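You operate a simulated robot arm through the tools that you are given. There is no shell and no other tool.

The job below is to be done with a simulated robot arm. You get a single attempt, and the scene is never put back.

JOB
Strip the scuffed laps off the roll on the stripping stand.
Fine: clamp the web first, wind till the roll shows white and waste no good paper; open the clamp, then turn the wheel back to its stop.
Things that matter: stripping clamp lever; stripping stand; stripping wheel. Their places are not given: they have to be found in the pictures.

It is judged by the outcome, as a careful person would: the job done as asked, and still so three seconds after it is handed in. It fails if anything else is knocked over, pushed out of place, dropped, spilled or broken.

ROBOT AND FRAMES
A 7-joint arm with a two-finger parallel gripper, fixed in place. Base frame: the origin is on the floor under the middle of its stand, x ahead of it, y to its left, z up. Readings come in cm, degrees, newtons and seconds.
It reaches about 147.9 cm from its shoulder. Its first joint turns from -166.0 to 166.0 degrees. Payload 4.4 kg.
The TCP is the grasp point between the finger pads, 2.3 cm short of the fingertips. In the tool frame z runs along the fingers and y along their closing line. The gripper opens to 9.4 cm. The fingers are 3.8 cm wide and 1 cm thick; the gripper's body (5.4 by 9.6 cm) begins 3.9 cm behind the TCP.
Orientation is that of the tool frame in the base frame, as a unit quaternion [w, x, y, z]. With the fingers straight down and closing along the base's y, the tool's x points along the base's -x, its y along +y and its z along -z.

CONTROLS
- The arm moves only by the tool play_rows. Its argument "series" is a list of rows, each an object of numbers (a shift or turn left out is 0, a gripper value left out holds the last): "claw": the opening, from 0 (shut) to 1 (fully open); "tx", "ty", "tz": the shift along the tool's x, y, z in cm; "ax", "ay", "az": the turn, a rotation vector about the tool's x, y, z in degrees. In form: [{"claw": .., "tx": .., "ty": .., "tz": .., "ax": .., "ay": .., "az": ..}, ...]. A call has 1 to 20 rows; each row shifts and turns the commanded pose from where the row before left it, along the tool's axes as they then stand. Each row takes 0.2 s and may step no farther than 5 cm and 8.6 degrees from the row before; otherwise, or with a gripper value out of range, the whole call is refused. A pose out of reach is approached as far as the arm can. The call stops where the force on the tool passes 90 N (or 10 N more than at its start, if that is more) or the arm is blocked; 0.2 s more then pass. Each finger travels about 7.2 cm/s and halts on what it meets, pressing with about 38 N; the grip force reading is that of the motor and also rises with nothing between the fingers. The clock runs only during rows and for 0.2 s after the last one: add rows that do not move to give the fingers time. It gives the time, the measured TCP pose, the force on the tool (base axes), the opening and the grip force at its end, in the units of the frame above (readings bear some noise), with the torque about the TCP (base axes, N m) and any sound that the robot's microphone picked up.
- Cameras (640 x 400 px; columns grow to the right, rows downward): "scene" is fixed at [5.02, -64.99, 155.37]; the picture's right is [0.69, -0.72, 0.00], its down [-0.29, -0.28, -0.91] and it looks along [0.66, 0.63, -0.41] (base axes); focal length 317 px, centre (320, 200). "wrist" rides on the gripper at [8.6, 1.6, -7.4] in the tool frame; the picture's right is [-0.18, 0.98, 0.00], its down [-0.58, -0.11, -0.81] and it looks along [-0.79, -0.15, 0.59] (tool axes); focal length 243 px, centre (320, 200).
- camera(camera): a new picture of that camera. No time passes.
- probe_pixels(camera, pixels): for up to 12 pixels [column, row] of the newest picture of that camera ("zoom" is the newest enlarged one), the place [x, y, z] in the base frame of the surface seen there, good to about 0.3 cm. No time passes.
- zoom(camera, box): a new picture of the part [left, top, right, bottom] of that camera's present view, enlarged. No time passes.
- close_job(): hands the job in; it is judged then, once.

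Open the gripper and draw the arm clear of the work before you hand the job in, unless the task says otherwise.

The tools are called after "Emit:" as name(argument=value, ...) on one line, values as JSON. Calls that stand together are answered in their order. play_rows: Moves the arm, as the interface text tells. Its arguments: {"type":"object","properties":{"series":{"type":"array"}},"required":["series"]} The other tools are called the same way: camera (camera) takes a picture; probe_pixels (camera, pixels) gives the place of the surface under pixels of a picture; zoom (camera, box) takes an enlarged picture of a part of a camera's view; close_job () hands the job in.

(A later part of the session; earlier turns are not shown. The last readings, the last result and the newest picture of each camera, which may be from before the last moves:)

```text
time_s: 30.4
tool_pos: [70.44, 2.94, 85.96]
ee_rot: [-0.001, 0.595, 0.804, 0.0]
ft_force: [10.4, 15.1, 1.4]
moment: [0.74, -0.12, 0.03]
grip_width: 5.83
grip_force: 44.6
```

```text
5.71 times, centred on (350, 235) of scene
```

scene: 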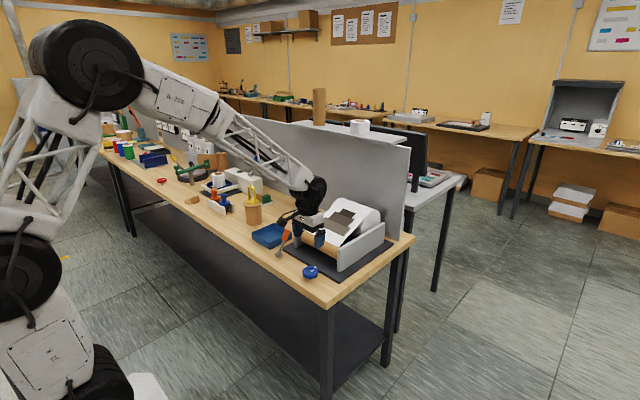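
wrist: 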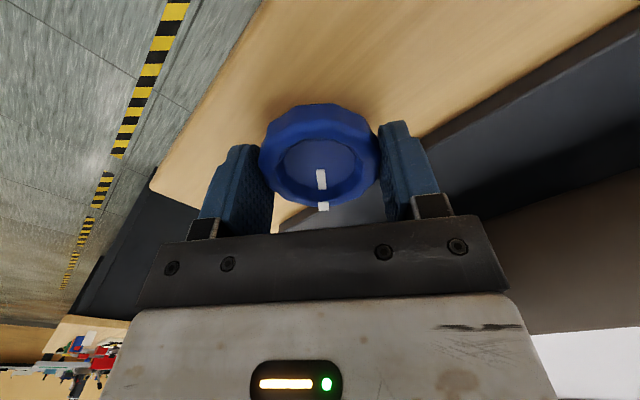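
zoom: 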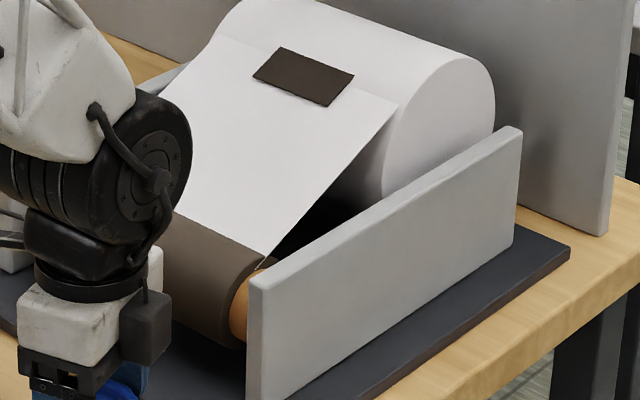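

The second patch went between 61° and 73°; one dark patch is left. Now I use small steps of 5° and look after each.

Emit:
play_rows(series=[{"az": 3, "claw": 0.4}, {"az": 3}, {"az": 0}])

Emit:
zoom(camera="scene", box=[320, 200, 380, 270])

Emit:
camera(camera="wrist")

```text
time_s: 31.2
tool_pos: [70.53, 3.01, 85.79]
ee_rot: [-0.001, 0.636, 0.772, -0.001]
ft_force: [18.4, 17.3, 1.3]
moment: [0.2, -0.4, 0.01]
grip_width: 5.81
grip_force: 44.4
```

```text
5.71 times, centred on (350, 235) of scene
```

zoom: 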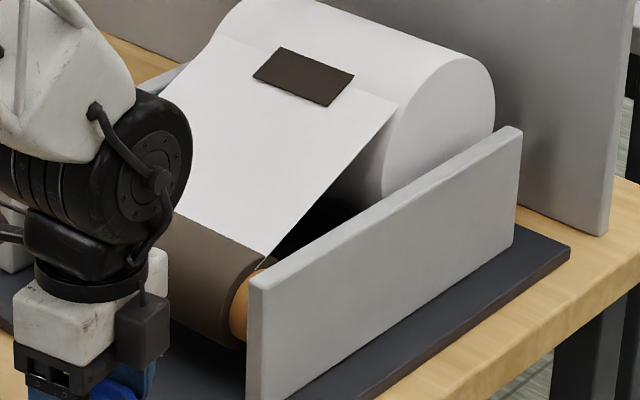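

```text
taken
```

wrist: 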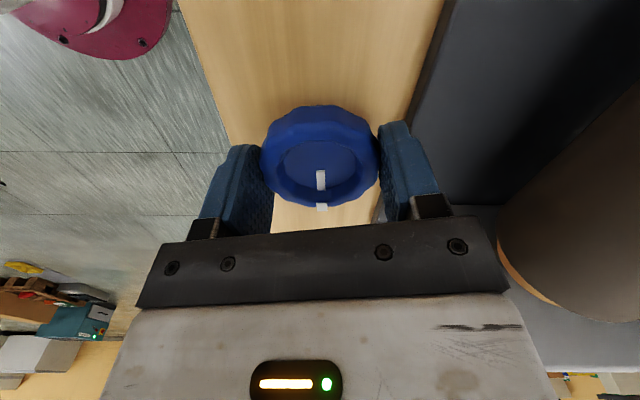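

One patch remains at about 79°; the roller reads mid-brown. I turn 6° more.

Emit:
play_rows(series=[{"az": 3, "claw": 0.4}, {"az": 3}, {"az": 0}])

Emit:
zoom(camera="scene", box=[320, 200, 380, 270])

```text
time_s: 32.0
tool_pos: [70.42, 2.96, 85.78]
ee_rot: [-0.001, 0.675, 0.738, -0.002]
ft_force: [12.1, -10.0, 5.0]
moment: [-0.24, -0.52, 0.0]
grip_width: 5.83
grip_force: 45.7
```

```text
5.71 times, centred on (350, 235) of scene
```

zoom: 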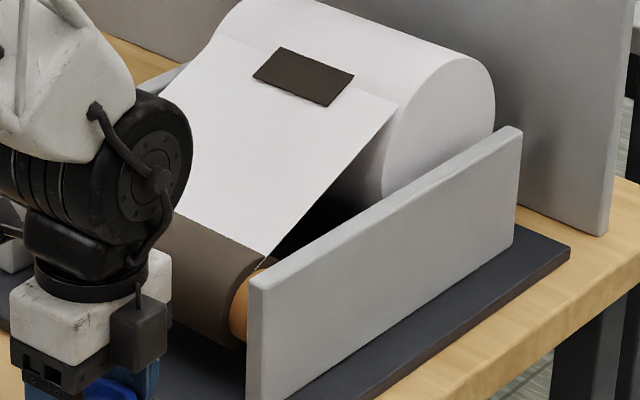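

One patch still shows at about 85°. I turn 5° more.

Emit:
play_rows(series=[{"az": 2.5, "claw": 0.4}, {"az": 2.5}, {"az": 0}])

Emit:
zoom(camera="scene", box=[320, 200, 380, 270])

```text
time_s: 32.8
tool_pos: [70.53, 2.93, 85.68]
ee_rot: [-0.002, 0.708, 0.706, -0.002]
ft_force: [22.7, -24.2, 0.3]
moment: [-0.19, 0.09, 0.01]
grip_width: 5.82
grip_force: 45.0
```

```text
5.71 times, centred on (350, 235) of scene
```

zoom: 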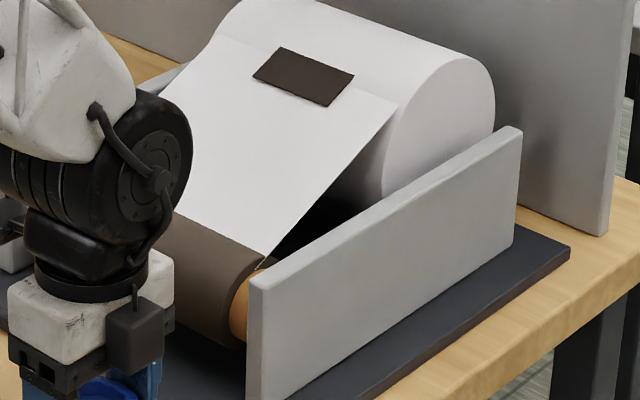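

90° turned, one patch left. I recentre a hair and turn 5° more.

Emit:
play_rows(series=[{"az": 2.5, "tx": -0.05, "ty": 0.04, "claw": 0.4}, {"az": 2.5}, {"az": 0}])

Emit:
zoom(camera="scene", box=[320, 200, 380, 270])

```text
time_s: 33.6
tool_pos: [70.65, 3.09, 85.87]
ee_rot: [-0.001, 0.737, 0.676, -0.001]
ft_force: [4.9, -11.7, 15.4]
moment: [0.28, 0.3, -0.01]
grip_width: 5.81
grip_force: 45.0
```

```text
5.71 times, centred on (350, 235) of scene
```

zoom: 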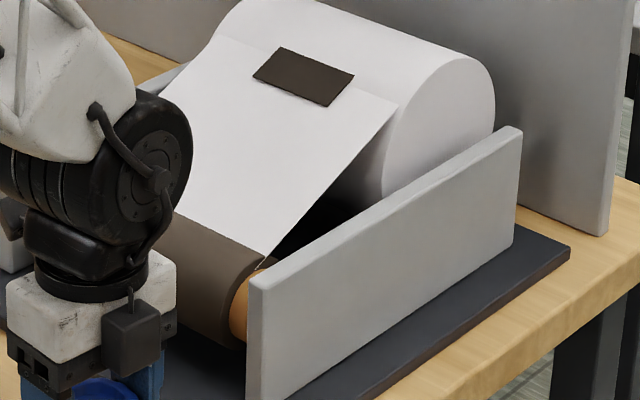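

One patch still at 95°. I go on 5° and watch.

Emit:
play_rows(series=[{"az": 2.5, "claw": 0.4}, {"az": 2.5}, {"az": 0}])

Emit:
zoom(camera="scene", box=[320, 200, 380, 270])

Emit:
camera(camera="wrist")

```text
time_s: 34.4
tool_pos: [70.42, 3.0, 85.83]
ee_rot: [-0.001, 0.766, 0.643, -0.001]
ft_force: [5.9, -2.7, 11.5]
moment: [0.09, -0.83, 0.01]
grip_width: 5.83
grip_force: 44.6
```

```text
5.71 times, centred on (350, 235) of scene
```

zoom: 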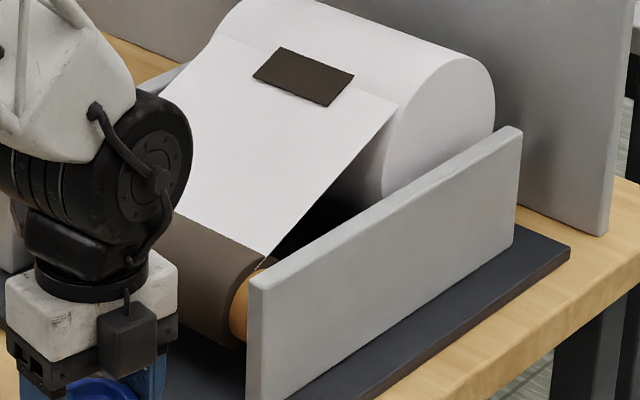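

```text
taken
```

wrist: 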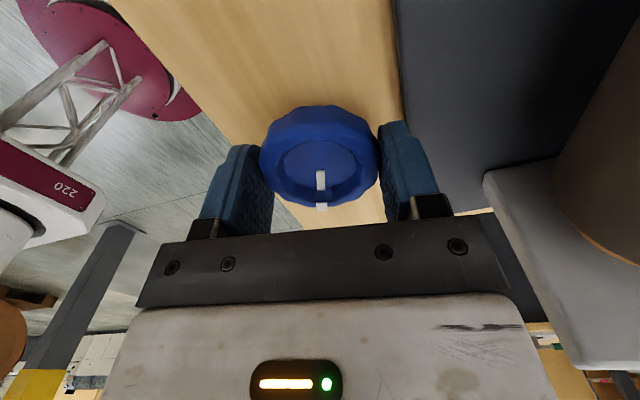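

100° and one patch left; the wheel follows well. I turn 4° more.

Emit:
play_rows(series=[{"az": 2, "claw": 0.4}, {"az": 2}, {"az": 0}])

Emit:
zoom(camera="scene", box=[320, 200, 380, 270])

```text
time_s: 35.2
tool_pos: [70.56, 3.04, 85.77]
ee_rot: [-0.002, 0.788, 0.616, -0.002]
ft_force: [-1.8, 4.4, 12.2]
moment: [0.2, -0.4, 0.01]
grip_width: 5.79
grip_force: 45.0
```

```text
5.71 times, centred on (350, 235) of scene
```

zoom: 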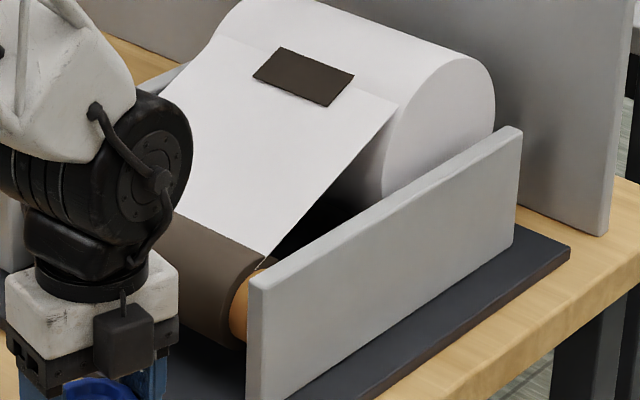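

One patch at about 104°. Another 4°.

Emit:
play_rows(series=[{"az": 2, "claw": 0.4}, {"az": 2}, {"az": 0}])

Emit:
zoom(camera="scene", box=[320, 200, 380, 270])

```text
time_s: 36.0
tool_pos: [70.46, 3.05, 85.83]
ee_rot: [-0.001, 0.809, 0.587, -0.002]
ft_force: [-14.0, 23.3, 21.3]
moment: [0.49, -0.01, -0.04]
grip_width: 5.84
grip_force: 44.4
```

```text
5.71 times, centred on (350, 235) of scene
```

zoom: 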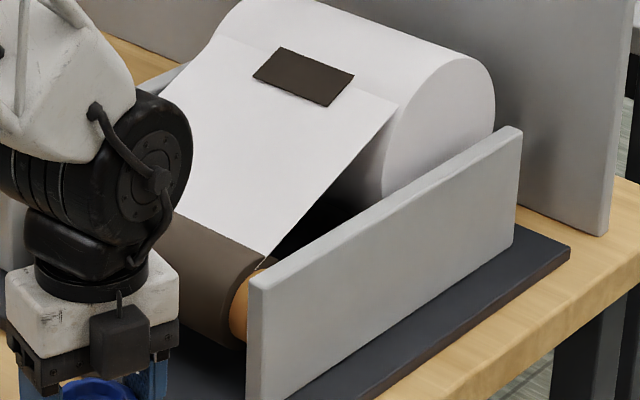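

Still one patch at 108°. Another 4°.

Emit:
play_rows(series=[{"az": 2, "claw": 0.4}, {"az": 2}, {"az": 0}])

Emit:
zoom(camera="scene", box=[320, 200, 380, 270])

```text
time_s: 36.8
tool_pos: [70.53, 3.01, 85.83]
ee_rot: [-0.001, 0.829, 0.559, -0.002]
ft_force: [-18.9, 42.3, 15.8]
moment: [0.21, -0.26, 0.02]
grip_width: 5.8
grip_force: 45.2
```

```text
5.71 times, centred on (350, 235) of scene
```

zoom: 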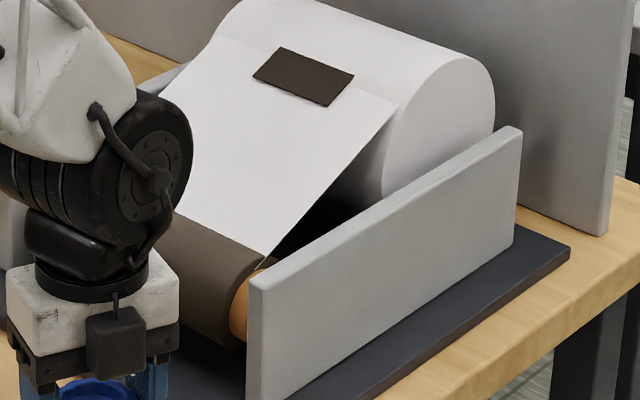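

Still one patch at 112°. I trim the side load (tx +0.06, ty −0.06) and turn 4° more.

Emit:
play_rows(series=[{"az": 2, "tx": 0.06, "ty": -0.06, "claw": 0.4}, {"az": 2}, {"az": 0}])

Emit:
zoom(camera="scene", box=[320, 200, 380, 270])

```text
time_s: 37.6
tool_pos: [70.52, 3.0, 85.78]
ee_rot: [-0.001, 0.848, 0.529, -0.001]
ft_force: [-8.9, 17.5, 12.2]
moment: [-0.42, 0.12, 0.01]
grip_width: 5.78
grip_force: 45.1
```

```text
5.71 times, centred on (350, 235) of scene
```

zoom: 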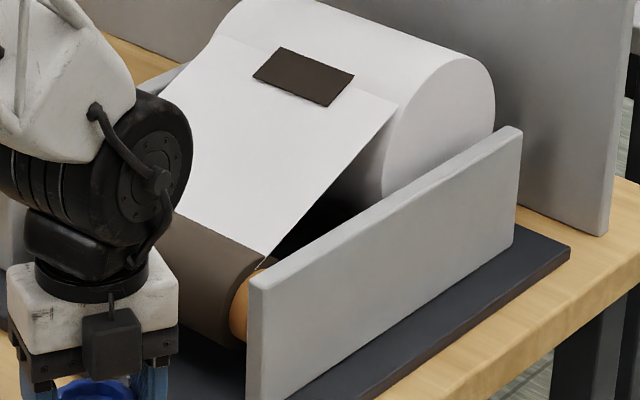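

One patch at 116°. Another 4°.

Emit:
play_rows(series=[{"az": 2, "claw": 0.4}, {"az": 2}, {"az": 0}])

Emit:
zoom(camera="scene", box=[320, 200, 380, 270])

Emit:
camera(camera="wrist")

```text
time_s: 38.4
tool_pos: [70.48, 3.0, 85.87]
ee_rot: [-0.001, 0.866, 0.501, -0.001]
ft_force: [-4.2, 3.9, 8.4]
moment: [0.18, -0.26, 0.0]
grip_width: 5.83
grip_force: 44.5
```

```text
5.71 times, centred on (350, 235) of scene
```

zoom: 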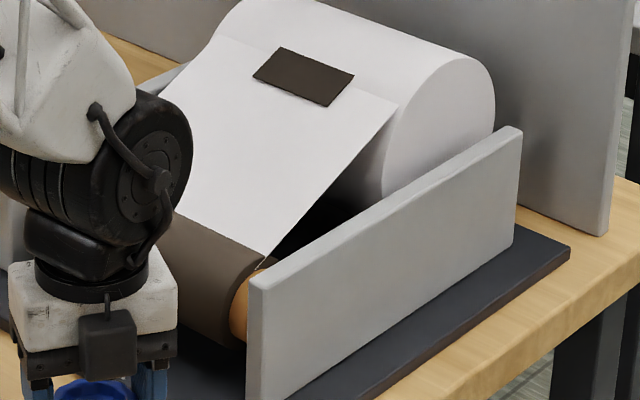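

```text
taken
```

wrist: 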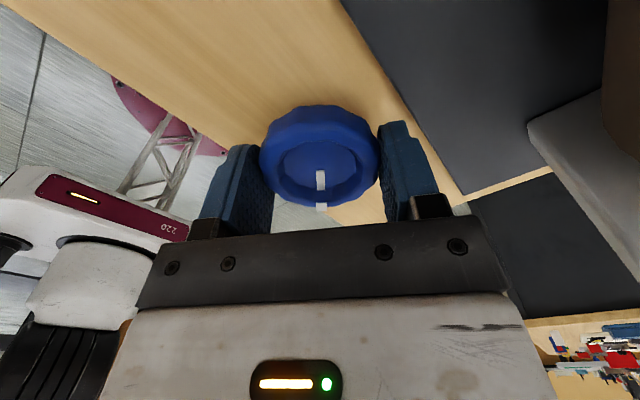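

Still one patch at 120°, load low. Another 4°.

Emit:
play_rows(series=[{"az": 2, "claw": 0.4}, {"az": 2}, {"az": 0}])

Emit:
zoom(camera="scene", box=[320, 200, 380, 270])

```text
time_s: 39.2
tool_pos: [70.48, 3.04, 85.82]
ee_rot: [-0.001, 0.883, 0.469, -0.002]
ft_force: [3.8, 7.0, -8.4]
moment: [-0.05, -0.12, 0.02]
grip_width: 5.79
grip_force: 44.9
```

```text
5.71 times, centred on (350, 235) of scene
```

zoom: 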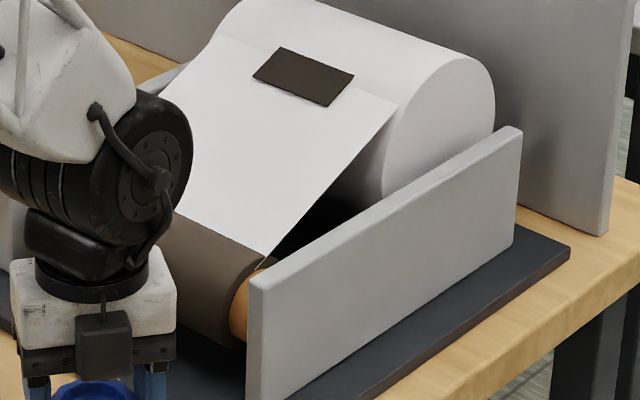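

One patch at 124°. Another 4°.

Emit:
play_rows(series=[{"az": 2, "claw": 0.4}, {"az": 2}, {"az": 0}])

Emit:
zoom(camera="scene", box=[320, 200, 380, 270])

```text
time_s: 40.0
tool_pos: [70.45, 2.95, 85.85]
ee_rot: [-0.001, 0.899, 0.438, -0.002]
ft_force: [-11.8, 5.5, 0.6]
moment: [0.36, 0.08, 0.01]
grip_width: 5.79
grip_force: 44.9
```

```text
5.71 times, centred on (350, 235) of scene
```

zoom: 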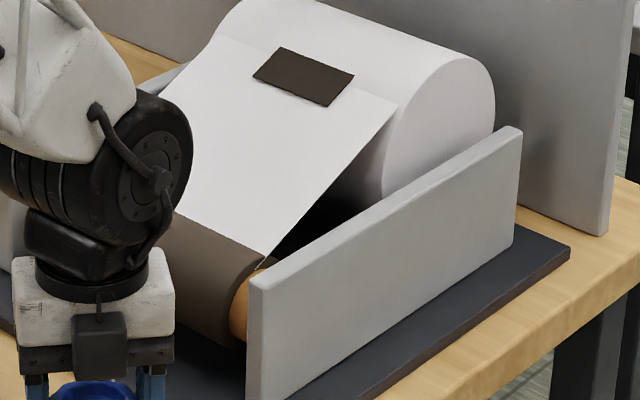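

One patch at 128°. Another 4°.

Emit:
play_rows(series=[{"az": 2, "claw": 0.4}, {"az": 2}, {"az": 0}])

Emit:
zoom(camera="scene", box=[320, 200, 380, 270])

```text
time_s: 40.8
tool_pos: [70.5, 3.06, 85.83]
ee_rot: [0.0, 0.914, 0.407, -0.002]
ft_force: [-6.5, -11.5, -11.4]
moment: [-0.28, -0.28, -0.01]
grip_width: 5.79
grip_force: 45.4
```

```text
5.71 times, centred on (350, 235) of scene
```

zoom: 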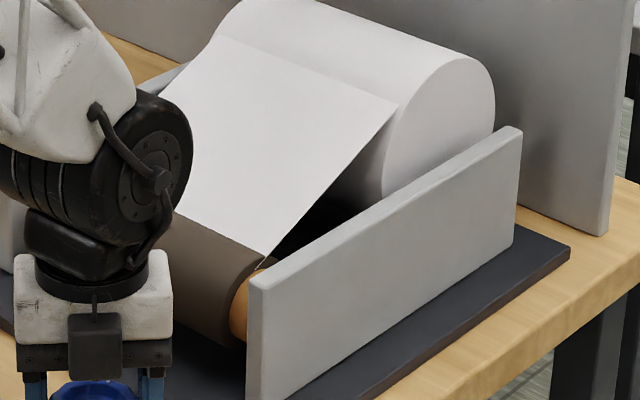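

The last dark patch vanished between 128° and 132°: the web and roll now show white, so I stop winding here. Before letting go I look closely at the whole roll and the front roller for anything still scuffed.

Emit:
zoom(camera="scene", box=[290, 185, 410, 290])

Emit:
zoom(camera="scene", box=[320, 232, 352, 262])

Emit:
camera(camera="wrist")

```text
3.81 times, centred on (350, 238) of scene
```

zoom: 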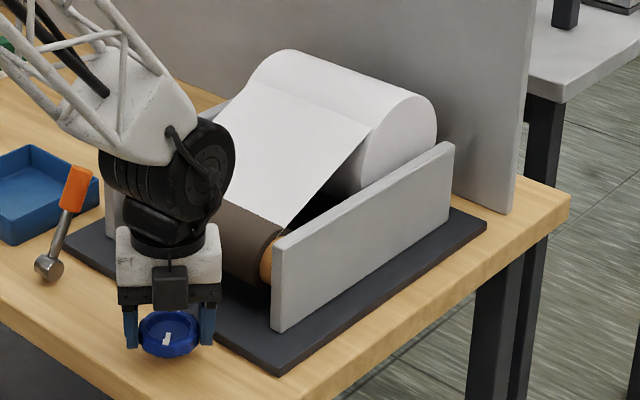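

```text
13.33 times, centred on (336, 247) of scene
```

zoom: 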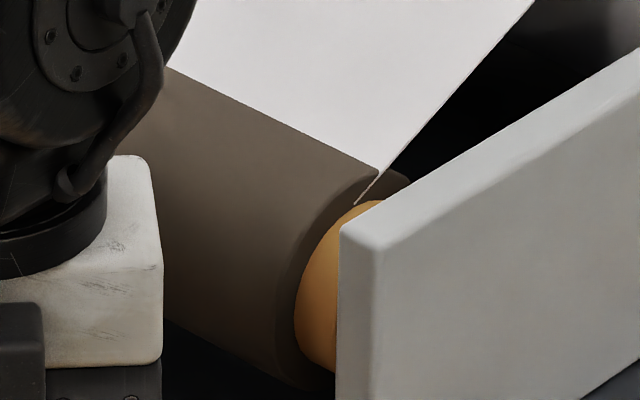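

```text
taken
```

wrist: 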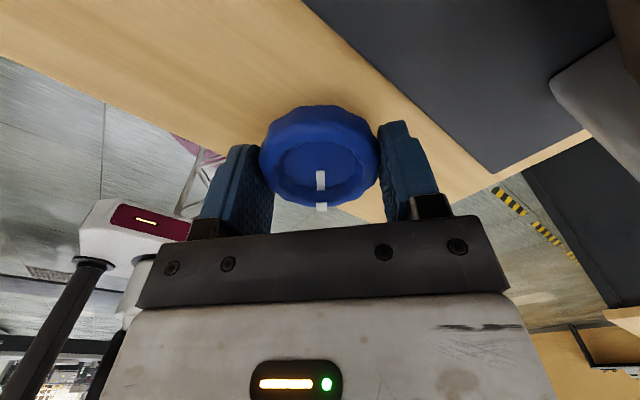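

The roll and web are all white and the front roller carries the stripped brown laps. I release the wheel by opening the fingers in place and check that it holds.

Emit:
play_rows(series=[{"claw": 0.7}, {"claw": 0.85}, {"claw": 1}, {"claw": 1}])

Emit:
zoom(camera="scene", box=[290, 185, 410, 290])

Emit:
camera(camera="wrist")

```text
time_s: 41.8
tool_pos: [70.49, 3.11, 85.76]
ee_rot: [0.0, 0.914, 0.406, -0.002]
ft_force: [-0.8, 0.7, -0.5]
moment: [0.03, 0.0, 0.0]
grip_width: 9.41
grip_force: 0.1
```

```text
3.81 times, centred on (350, 238) of scene
```

zoom: 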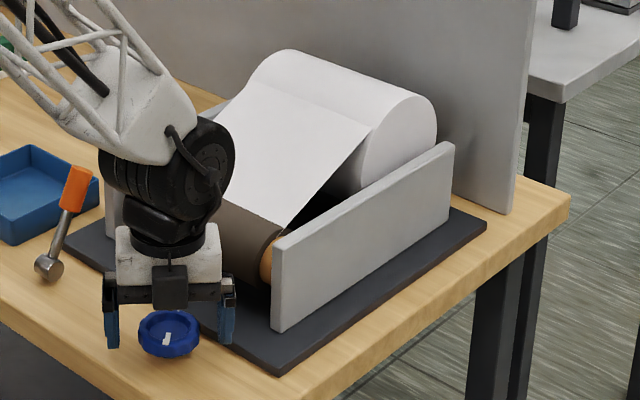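

```text
taken
```

wrist: 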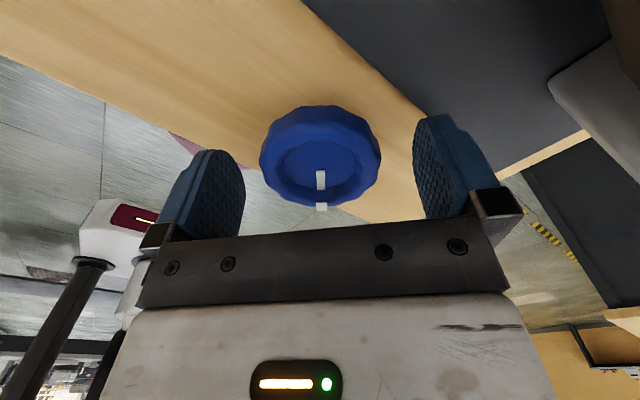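

The wheel holds its place and the roll stays white. I rise clear and unwind the wrist back by 132° in free air.

Emit:
play_rows(series=[{"claw": 1, "tz": -3}, {"tz": -4}, {"tz": -4}, {"tz": -4}, {"az": -8.25}, {"az": -8.25}, {"az": -8.25}, {"az": -8.25}, {"az": -8.25}, {"az": -8.25}, {"az": -8.25}, {"az": -8.25}, {"az": -8.25}, {"az": -8.25}, {"az": -8.25}, {"az": -8.25}, {"az": -8.25}, {"az": -8.25}, {"az": -8.25}, {"az": -8.25}])

Emit:
zoom(camera="scene", box=[250, 190, 410, 290])

```text
time_s: 46.0
tool_pos: [70.52, 3.01, 100.83]
ee_rot: [-0.002, -0.001, 1.0, 0.0]
ft_force: [0.5, -0.8, -0.6]
moment: [0.01, -0.01, 0.02]
grip_width: 9.41
grip_force: 0.1
```

```text
4.00 times, centred on (330, 240) of scene
```

zoom: 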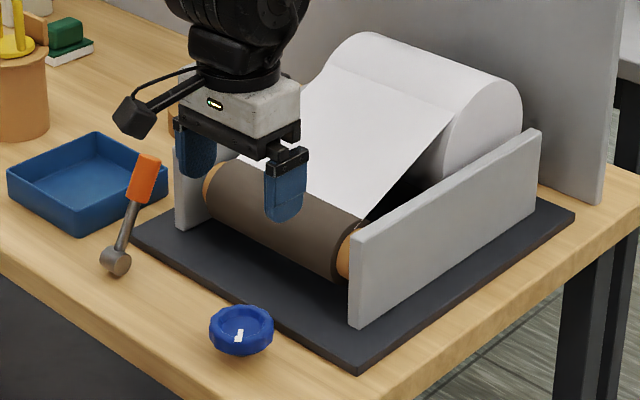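

Wheel and roll are as wanted. I move to a pre-grasp point above the lever along its present lean and tilt the tool to match.

Emit:
play_rows(series=[{"claw": 1, "tx": -1.98, "ty": 3.6, "tz": -0.36}, {"tx": -1.98, "ty": 3.6, "tz": -0.36}, {"tx": -1.98, "ty": 3.6, "tz": -0.36}, {"tx": -1.98, "ty": 3.6, "tz": -0.36}, {"tx": -1.98, "ty": 3.6, "tz": -0.36}, {"ay": 7.25}, {"ay": 7.25}, {"ay": 7.25}, {"ay": 7.25}, {"tx": 0}, {"tx": 0}])

Emit:
camera(camera="wrist")

```text
time_s: 48.4
tool_pos: [80.57, 21.12, 102.58]
ee_rot: [-0.252, 0.0, 0.968, 0.0]
ft_force: [0.6, 0.9, -0.4]
moment: [0.01, 0.01, 0.0]
grip_width: 9.41
grip_force: 0.0
```

```text
taken
```

wrist: 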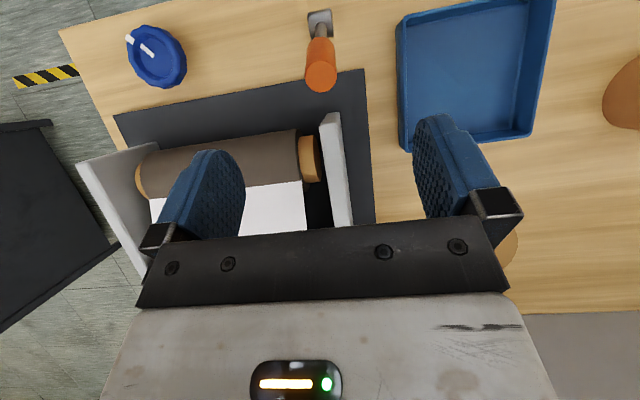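

The knob shows at (321,70). I probe it for an exact grasp.

Emit:
probe_pixels(camera="wrist", pixels=[[321, 77], [309, 77], [334, 75], [320, 88], [320, 66], [319, 50], [310, 55], [331, 55], [319, 28], [319, 20]])

Emit:
zoom(camera="wrist", box=[290, 0, 350, 100])

```text
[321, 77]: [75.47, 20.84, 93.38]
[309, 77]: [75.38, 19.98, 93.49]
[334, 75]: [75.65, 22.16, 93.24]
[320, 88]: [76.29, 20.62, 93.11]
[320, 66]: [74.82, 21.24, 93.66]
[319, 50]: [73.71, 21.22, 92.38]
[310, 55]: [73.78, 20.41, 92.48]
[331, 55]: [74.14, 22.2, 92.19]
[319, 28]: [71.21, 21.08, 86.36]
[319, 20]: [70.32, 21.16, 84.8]
```

```text
4.00 times, centred on (320, 50) of wrist
```

zoom: 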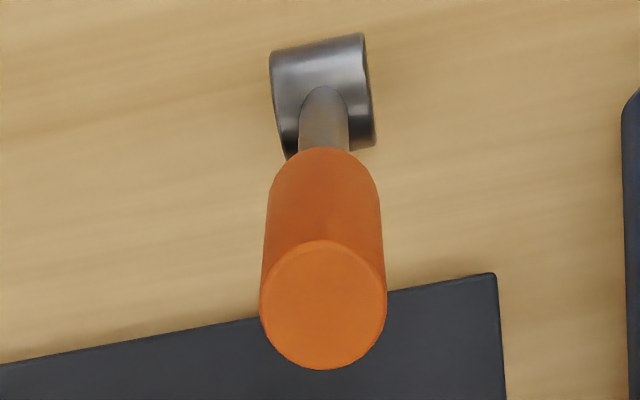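

The knob's top face is centred near (75.5, 21.05, 93.4), lever leaning about 28°. I advance along the tool axis to the same grasp depth as before.

Emit:
play_rows(series=[{"claw": 1, "tx": -0.09, "ty": -0.05, "tz": 3}, {"tz": 3}, {"tz": 3}, {"tz": 2}, {"tz": 1.19}, {"tx": 0}, {"tx": 0}])

Emit:
camera(camera="wrist")

```text
time_s: 50.0
tool_pos: [74.51, 20.99, 91.85]
ee_rot: [-0.252, 0.0, 0.968, 0.0]
ft_force: [0.1, 0.6, -0.5]
moment: [-0.01, 0.0, 0.01]
grip_width: 9.39
grip_force: 0.1
```

```text
taken
```

wrist: 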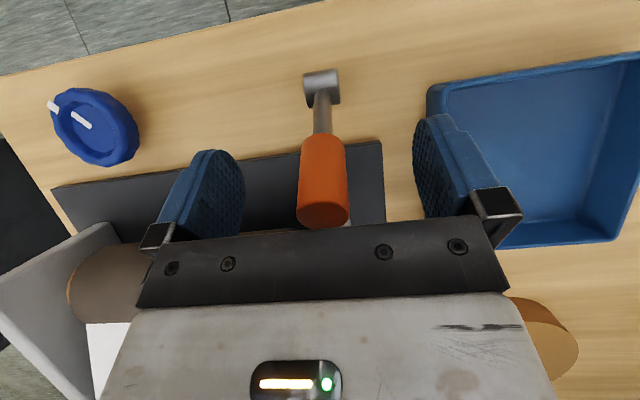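

The knob is between the fingers as before. I close on it.

Emit:
play_rows(series=[{"claw": 0.5}, {"claw": 0.3}, {"claw": 0.15}, {"claw": 0.0}, {"claw": 0.0}, {"claw": 0.0}])

```text
time_s: 51.4
tool_pos: [74.48, 21.0, 91.82]
ee_rot: [-0.252, 0.001, 0.968, 0.0]
ft_force: [1.3, 29.2, -2.8]
moment: [-0.44, -0.12, 0.32]
grip_width: 2.34
grip_force: 44.7
```

Gripped, with +29 N in y; I trim +0.06 and swing the lever back toward the robot in 4° arc steps.

Emit:
play_rows(series=[{"ty": 0.06, "claw": 0}, {"tx": 0.652, "tz": 0.023, "ay": -4}, {"tx": 0.652, "tz": 0.023, "ay": -4}, {"tx": 0.652, "tz": 0.023, "ay": -4}, {"tx": 0.652, "tz": 0.023, "ay": -4}, {"tx": 0}])

Emit:
zoom(camera="scene", box=[250, 190, 410, 290])

```text
time_s: 52.8
tool_pos: [72.22, 20.95, 92.82]
ee_rot: [-0.115, 0.0, 0.993, 0.0]
ft_force: [1.4, 4.1, -19.4]
moment: [0.73, -0.45, -0.19]
grip_width: 2.37
grip_force: 45.2
```

```text
4.00 times, centred on (330, 240) of scene
```

zoom: 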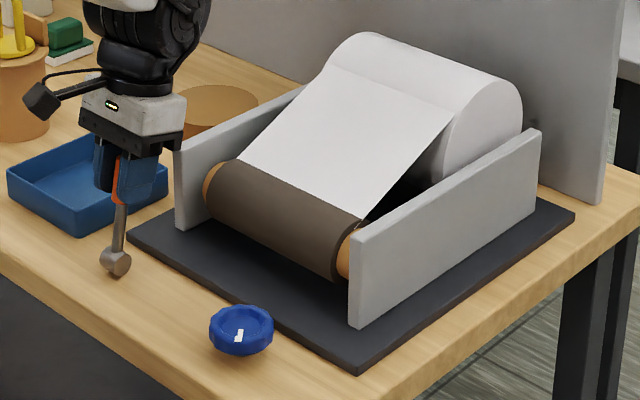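

The lever follows smoothly back, roll unchanged. I continue, easing inward a little for the −19 N pull.

Emit:
play_rows(series=[{"tx": 0.652, "tz": 0.06, "ay": -4, "claw": 0}, {"tx": 0.652, "tz": 0.05, "ay": -4}, {"tx": 0.652, "tz": 0.04, "ay": -4}, {"tx": 0.652, "tz": 0.023, "ay": -4}, {"tx": 0}])

```text
time_s: 54.0
tool_pos: [69.53, 21.01, 93.0]
ee_rot: [0.024, 0.0, 1.0, 0.0]
ft_force: [0.0, 3.4, -29.4]
moment: [0.71, 0.16, -0.06]
grip_width: 2.36
grip_force: 44.7
```

Now slightly past vertical toward the robot with low tangential force. I continue the arc with a bit more inward ease.

Emit:
play_rows(series=[{"tx": 0.652, "tz": 0.08, "ay": -4, "claw": 0}, {"tx": 0.652, "tz": 0.06, "ay": -4}, {"tx": 0.652, "tz": 0.04, "ay": -4}, {"tx": 0.652, "tz": 0.023, "ay": -4}, {"tx": 0}])

```text
time_s: 55.2
tool_pos: [67.18, 21.09, 92.39]
ee_rot: [0.164, 0.001, 0.986, 0.0]
ft_force: [17.0, -17.0, -15.5]
moment: [-0.57, -1.0, -0.15]
grip_width: 2.38
grip_force: 45.0
```

At about −19° lean. I carry on toward the open stop.

Emit:
play_rows(series=[{"tx": 0.652, "tz": 0.04, "ay": -4, "claw": 0}, {"tx": 0.57, "tz": 0.02, "ay": -3.5}, {"tx": 0}])

```text
time_s: 56.0
tool_pos: [65.75, 20.96, 91.87]
ee_rot: [0.227, 0.0, 0.974, -0.001]
ft_force: [16.9, -20.0, -15.2]
moment: [0.77, -0.73, 0.17]
grip_width: 2.37
grip_force: 44.9
```

The TCP is back at (65.75, 91.9), about where the lever started. I nudge a little more to be sure that it sits at its open stop.

Emit:
play_rows(series=[{"tx": 0.2, "ay": -1.2, "claw": 0}, {"tx": 0.1}, {"tx": 0}])

Emit:
zoom(camera="scene", box=[250, 190, 350, 290])

```text
time_s: 56.8
tool_pos: [65.61, 21.14, 91.84]
ee_rot: [0.238, 0.0, 0.971, 0.0]
ft_force: [28.5, -12.7, -20.7]
moment: [-0.48, -0.11, -0.3]
grip_width: 2.38
grip_force: 44.9
```

```text
4.00 times, centred on (300, 240) of scene
```

zoom: 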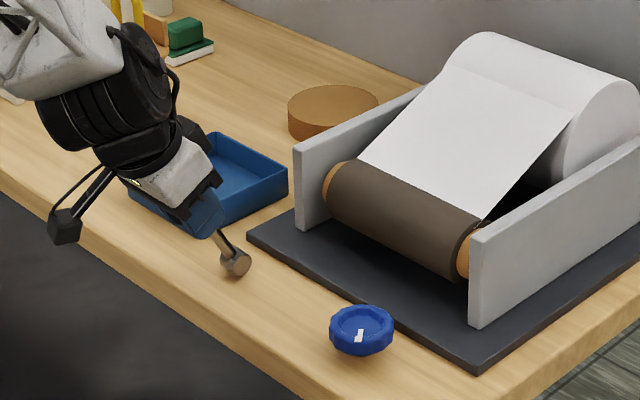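

The tangential resistance is still modest (about 15 N). I push a little further to find the stop.

Emit:
play_rows(series=[{"tx": 0.2, "tz": 0.08, "ay": -1, "claw": 0}, {"tx": 0.15}, {"tx": 0}])

```text
time_s: 57.6
tool_pos: [65.53, 20.89, 91.8]
ee_rot: [0.248, 0.0, 0.969, 0.0]
ft_force: [24.2, -21.3, 25.9]
moment: [-0.69, -0.1, -0.4]
grip_width: 2.42
grip_force: 45.2
```

Tangential resistance is now about 34 N with hardly any motion: the lever is at its open stop. I release it and check.

Emit:
play_rows(series=[{"claw": 0.4}, {"claw": 0.7}, {"claw": 1}, {"claw": 1}, {"claw": 1}])

Emit:
camera(camera="wrist")

Emit:
zoom(camera="scene", box=[260, 215, 310, 265])

```text
time_s: 58.8
tool_pos: [65.33, 20.91, 91.53]
ee_rot: [0.247, -0.001, 0.969, 0.0]
ft_force: [0.4, -0.3, -0.7]
moment: [0.02, 0.01, -0.03]
grip_width: 9.4
grip_force: 0.0
```

```text
taken
```

wrist: 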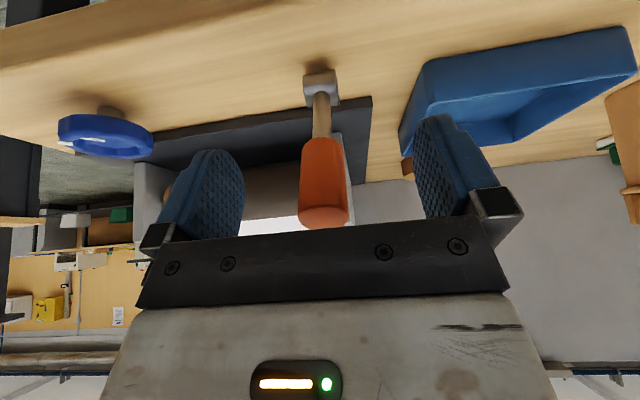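

```text
8.00 times, centred on (285, 240) of scene
```

zoom: 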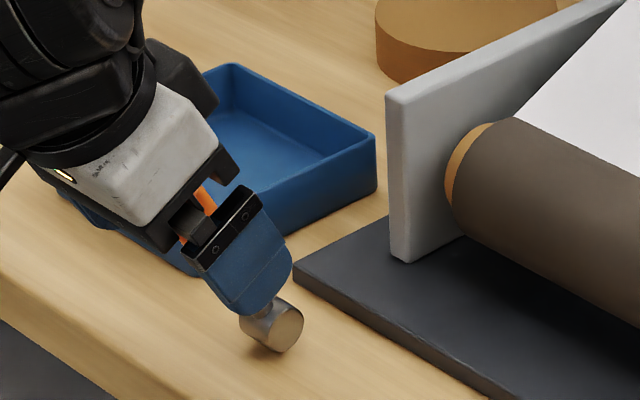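

The lever stays over toward the robot. I retract, level the tool and move back above the wheel.

Emit:
play_rows(series=[{"claw": 1, "tz": -4}, {"tz": -4}, {"tz": -4}, {"ay": 7.15}, {"ay": 7.15}, {"ay": 7.15}, {"ay": 7.15}, {"tx": -2.18, "ty": -3.58, "tz": 0.26}, {"tx": -2.18, "ty": -3.58, "tz": 0.26}, {"tx": -2.18, "ty": -3.58, "tz": 0.26}, {"tx": -2.18, "ty": -3.58, "tz": 0.26}, {"tx": -2.18, "ty": -3.58, "tz": 0.26}, {"tx": 0}, {"tx": 0}])

Emit:
zoom(camera="scene", box=[250, 190, 410, 290])

Emit:
camera(camera="wrist")

```text
time_s: 61.8
tool_pos: [70.65, 3.03, 100.81]
ee_rot: [-0.001, 0.001, 1.0, 0.0]
ft_force: [-0.5, 0.0, 0.0]
moment: [0.02, 0.01, 0.03]
grip_width: 9.39
grip_force: 0.1
```

```text
4.00 times, centred on (330, 240) of scene
```

zoom: 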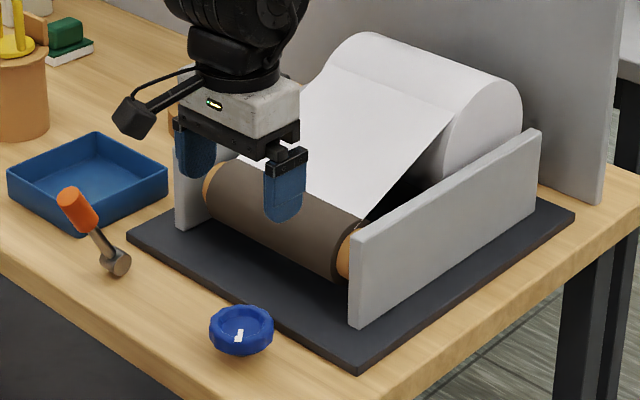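

```text
taken
```

wrist: 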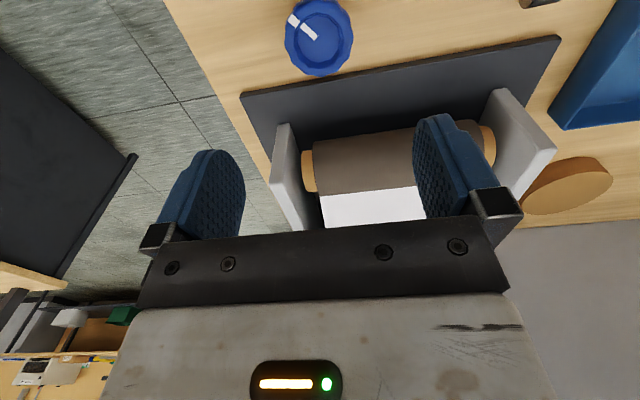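

The lever sits as it did at the start, and the roll is still white with the clamp open. I turn the tool back to the wheel-release angle (132°) in free air, then descend over the wheel.

Emit:
play_rows(series=[{"claw": 1, "az": 8.25}, {"az": 8.25}, {"az": 8.25}, {"az": 8.25}, {"az": 8.25}, {"az": 8.25}, {"az": 8.25}, {"az": 8.25}, {"az": 8.25}, {"az": 8.25}, {"az": 8.25}, {"az": 8.25}, {"az": 8.25}, {"az": 8.25}, {"az": 8.25}, {"az": 8.25}, {"az": 0}])

Emit:
play_rows(series=[{"claw": 1, "tz": 4}, {"tz": 4}, {"tz": 3}, {"tz": 2}, {"tz": 1.85}, {"tz": 0}])

Emit:
camera(camera="wrist")

Emit:
zoom(camera="scene", box=[270, 210, 370, 290])

```text
time_s: 65.4
tool_pos: [70.51, 3.12, 100.87]
ee_rot: [0.0, 0.914, 0.406, -0.001]
ft_force: [0.0, -0.3, 0.8]
moment: [0.02, 0.01, 0.0]
grip_width: 9.4
grip_force: 0.1
```

```text
time_s: 66.8
tool_pos: [70.5, 3.16, 85.97]
ee_rot: [-0.001, 0.913, 0.407, -0.001]
ft_force: [0.6, -0.5, 0.1]
moment: [-0.01, 0.01, 0.01]
grip_width: 9.41
grip_force: 0.0
```

```text
taken
```

wrist: 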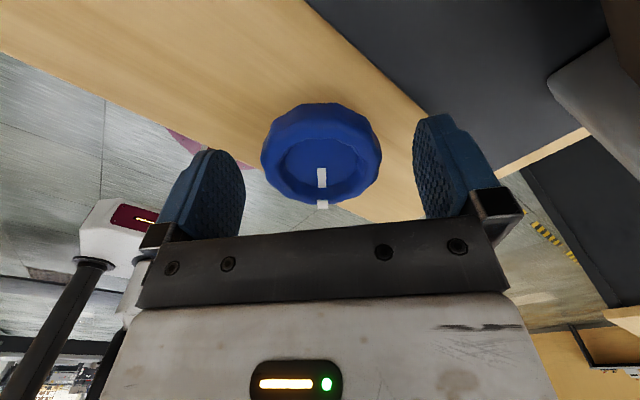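

```text
5.00 times, centred on (320, 250) of scene
```

zoom: 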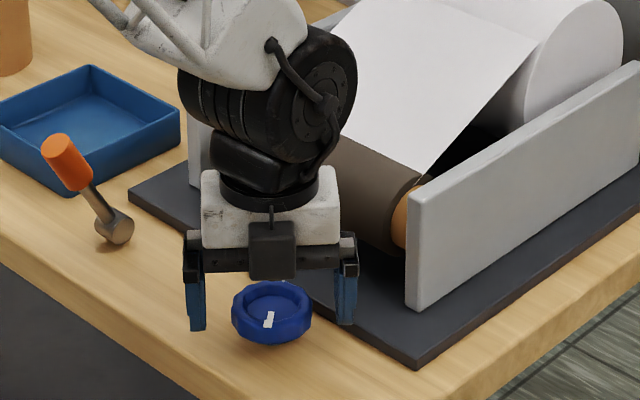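

The wheel is between the fingers as it was on release. I close on it and read the side load.

Emit:
play_rows(series=[{"claw": 0.75}, {"claw": 0.65}, {"claw": 0.5}, {"claw": 0.4}, {"claw": 0.4}])

```text
time_s: 68.0
tool_pos: [70.5, 3.11, 86.02]
ee_rot: [0.0, 0.914, 0.407, -0.002]
ft_force: [16.4, -16.6, -8.9]
moment: [-0.43, -0.59, -0.02]
grip_width: 5.78
grip_force: 45.1
```

Gripped with about 23 N along the closing line; I trim ty +0.05 and turn back counter-clockwise 24°.

Emit:
play_rows(series=[{"ty": 0.05, "claw": 0.4}, {"az": -4}, {"az": -5}, {"az": -5}, {"az": -5}, {"az": -5}, {"az": 0}])

Emit:
zoom(camera="scene", box=[290, 185, 410, 290])

Emit:
camera(camera="wrist")

```text
time_s: 69.6
tool_pos: [70.6, 3.2, 85.93]
ee_rot: [0.0, 0.809, 0.588, 0.0]
ft_force: [-9.7, -7.1, 27.8]
moment: [-0.03, 0.17, -0.03]
grip_width: 5.76
grip_force: 45.0
```

```text
3.81 times, centred on (350, 238) of scene
```

zoom: 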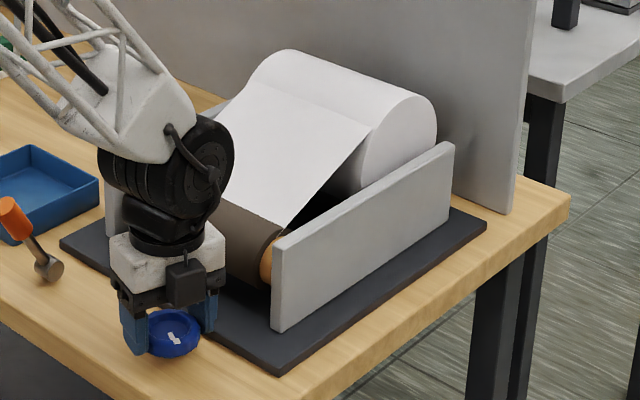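

```text
taken
```

wrist: 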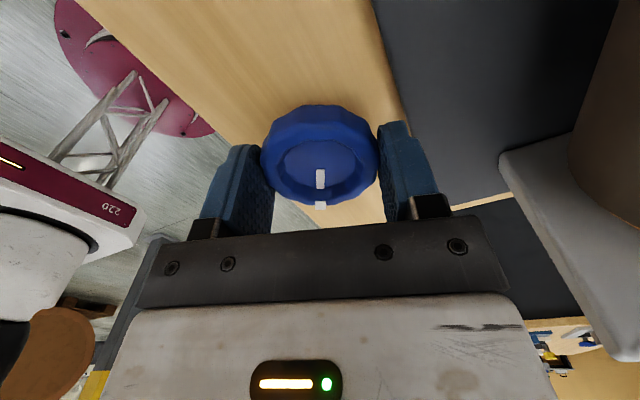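

The wheel turns back freely and the roll stays white. I continue another 30°.

Emit:
play_rows(series=[{"az": -5, "claw": 0.4}, {"az": -5}, {"az": -5}, {"az": -5}, {"az": -5}, {"az": -5}, {"az": 0}])

```text
time_s: 71.2
tool_pos: [70.46, 3.08, 85.85]
ee_rot: [-0.001, 0.629, 0.777, 0.0]
ft_force: [-26.4, -5.0, 32.5]
moment: [0.07, -0.09, -0.02]
grip_width: 5.75
grip_force: 45.2
```

Still smooth at 78°; I ease ty −0.06 and tz −0.08, and turn back another 30°.

Emit:
play_rows(series=[{"ty": -0.06, "tz": -0.08, "claw": 0.4}, {"az": -5}, {"az": -5}, {"az": -5}, {"az": -5}, {"az": -5}, {"az": -5}, {"az": 0}])

Emit:
zoom(camera="scene", box=[290, 185, 410, 290])

```text
time_s: 73.0
tool_pos: [70.42, 3.05, 85.97]
ee_rot: [-0.001, 0.407, 0.914, 0.0]
ft_force: [-29.3, 24.2, 9.8]
moment: [0.63, 0.39, -0.01]
grip_width: 5.76
grip_force: 45.3
```

```text
3.81 times, centred on (350, 238) of scene
```

zoom: 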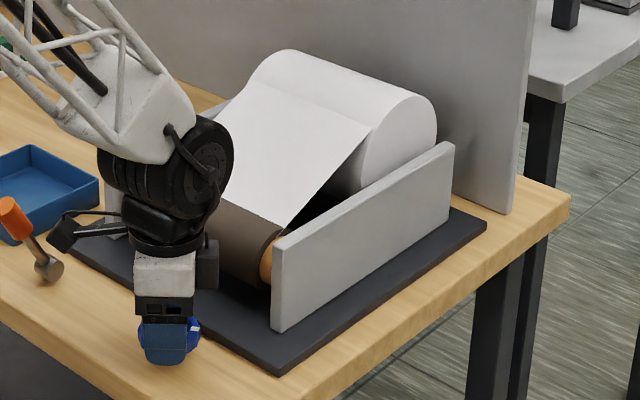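

At 48°, roll still white. I relieve the tangential load (tx +0.07) and turn back 25° more.

Emit:
play_rows(series=[{"tx": 0.07, "claw": 0.4}, {"az": -5}, {"az": -5}, {"az": -5}, {"az": -5}, {"az": -5}, {"az": 0}])

Emit:
zoom(camera="wrist", box=[230, 90, 430, 240])

```text
time_s: 74.6
tool_pos: [70.43, 2.95, 85.93]
ee_rot: [-0.001, 0.199, 0.98, -0.001]
ft_force: [-24.0, -39.8, -0.8]
moment: [-0.95, 0.26, -0.01]
grip_width: 5.74
grip_force: 44.9
```

```text
2.67 times, centred on (330, 165) of wrist
```

zoom: 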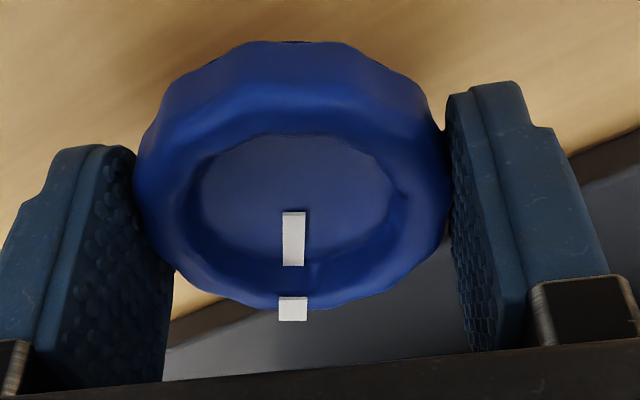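

At 23°; I trim ty −0.1 for the side load and turn back slowly 12° more, watching the torque about z for the stop.

Emit:
play_rows(series=[{"ty": -0.05, "claw": 0.4}, {"ty": -0.05}, {"az": -4}, {"az": -4}, {"az": -4}, {"az": 0}])

```text
time_s: 76.0
tool_pos: [70.37, 3.03, 85.96]
ee_rot: [-0.001, 0.096, 0.995, 0.0]
ft_force: [-8.4, -30.9, -22.3]
moment: [-0.39, -0.45, -0.04]
grip_width: 5.73
grip_force: 45.0
```

No stop yet at about 11°. I go on in 3° steps.

Emit:
play_rows(series=[{"ty": -0.05, "az": -3, "claw": 0.4}, {"az": -3}, {"az": 0}])

Emit:
zoom(camera="wrist", box=[230, 90, 430, 240])

```text
time_s: 76.8
tool_pos: [70.48, 3.07, 86.04]
ee_rot: [-0.001, 0.043, 0.999, 0.0]
ft_force: [-5.3, -36.6, -23.9]
moment: [-0.45, 0.32, -0.04]
grip_width: 5.75
grip_force: 44.9
```

```text
2.67 times, centred on (330, 165) of wrist
```

zoom: 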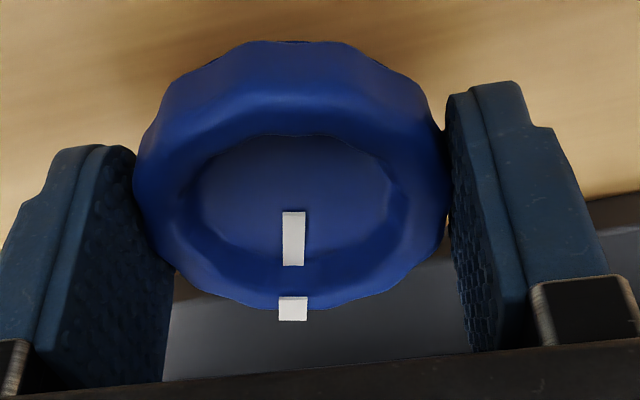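

Mark still steady in the tool view, torque −0.04 N·m: no stop yet at 5°. I continue.

Emit:
play_rows(series=[{"ty": -0.05, "az": -2.5, "claw": 0.4}, {"az": -2.5}, {"az": 0}])

```text
time_s: 77.6
tool_pos: [70.36, 2.99, 85.94]
ee_rot: [-0.001, 0.001, 1.0, -0.001]
ft_force: [-18.4, -34.2, -13.2]
moment: [-0.37, -0.22, 0.0]
grip_width: 5.76
grip_force: 44.8
```

At yaw 0 the mark still leans about 8° clockwise of its start (it slipped a little early on), so the stop should be a few degrees further. I go on in small steps.

Emit:
play_rows(series=[{"ty": -0.04, "az": -2.5, "claw": 0.4}, {"az": -2.5}, {"az": 0}])

Emit:
zoom(camera="wrist", box=[230, 90, 430, 240])

```text
time_s: 78.4
tool_pos: [70.45, 3.0, 85.95]
ee_rot: [-0.001, -0.045, 0.999, 0.001]
ft_force: [-24.0, -3.0, -6.4]
moment: [-0.04, 1.37, 0.01]
grip_width: 5.71
grip_force: 45.3
```

```text
2.67 times, centred on (330, 165) of wrist
```

zoom: 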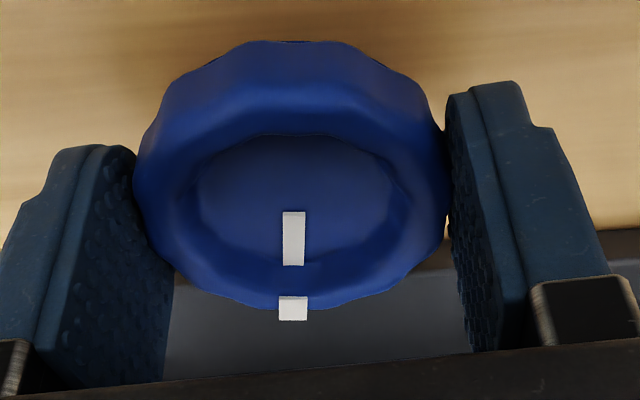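

No stop torque yet at −5°. I turn a further 4°.

Emit:
play_rows(series=[{"az": -2, "claw": 0.4}, {"az": -2}, {"az": 0}])

Emit:
zoom(camera="wrist", box=[230, 90, 430, 240])

```text
time_s: 79.2
tool_pos: [70.43, 3.06, 85.99]
ee_rot: [-0.001, -0.078, 0.997, 0.001]
ft_force: [-16.9, 21.1, -7.3]
moment: [0.47, 0.11, 0.02]
grip_width: 5.74
grip_force: 45.1
```

```text
2.67 times, centred on (330, 165) of wrist
```

zoom: 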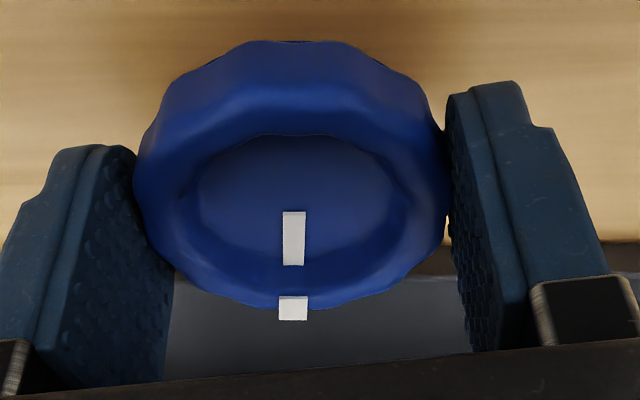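

Still turning freely at −9°. Another 4°, with ty trimmed +0.04.

Emit:
play_rows(series=[{"ty": 0.04, "az": -2, "claw": 0.4}, {"az": -2}, {"az": 0}])

Emit:
zoom(camera="wrist", box=[230, 90, 430, 240])

Emit:
zoom(camera="scene", box=[290, 255, 330, 285])

```text
time_s: 80.0
tool_pos: [70.28, 3.03, 85.94]
ee_rot: [0.0, -0.113, 0.994, 0.0]
ft_force: [2.9, 19.8, -20.9]
moment: [0.22, -0.13, -1.48]
grip_width: 5.77
grip_force: 44.7
```

```text
2.67 times, centred on (330, 165) of wrist
```

zoom: 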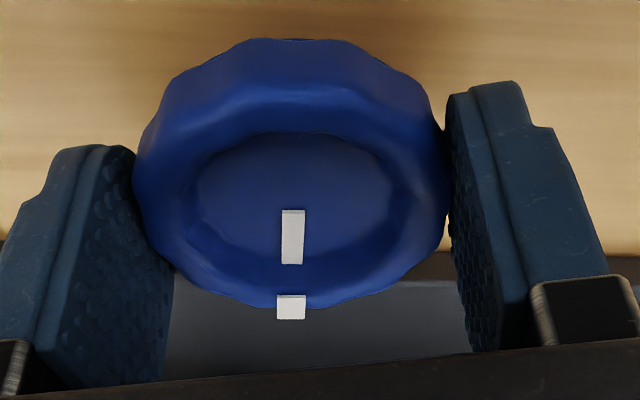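

```text
13.33 times, centred on (310, 270) of scene
```

zoom: 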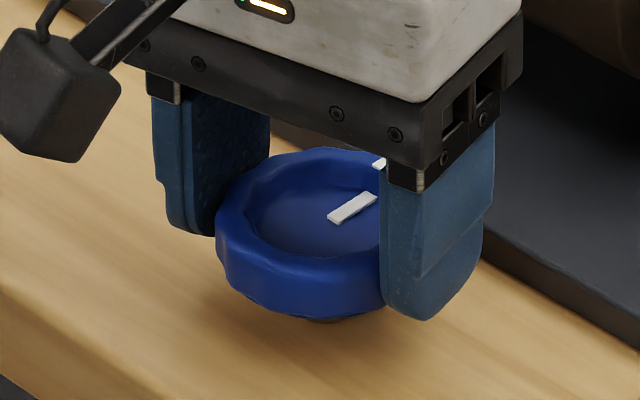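

Torque about z jumped to −1.48 N·m and the wheel mark at (352,207) matches its starting picture: the wheel is at its stop. I open the fingers in place.

Emit:
play_rows(series=[{"claw": 0.7}, {"claw": 0.85}, {"claw": 1}, {"claw": 1}, {"claw": 1}])

Emit:
zoom(camera="scene", box=[290, 255, 330, 285])

```text
time_s: 81.2
tool_pos: [70.4, 2.93, 85.99]
ee_rot: [0.0, -0.112, 0.994, 0.001]
ft_force: [0.4, -0.1, -0.3]
moment: [-0.04, -0.01, 0.01]
grip_width: 9.39
grip_force: 0.0
```

```text
13.33 times, centred on (310, 270) of scene
```

zoom: 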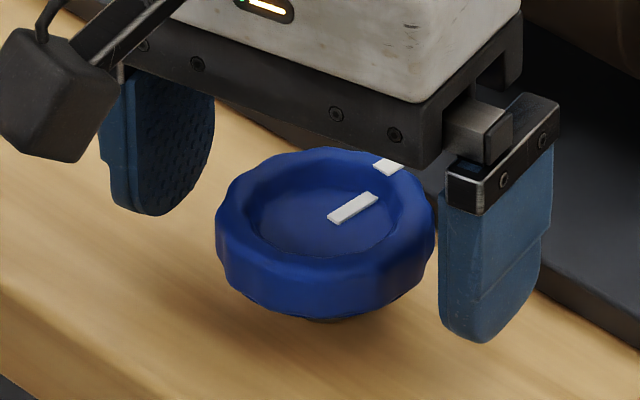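

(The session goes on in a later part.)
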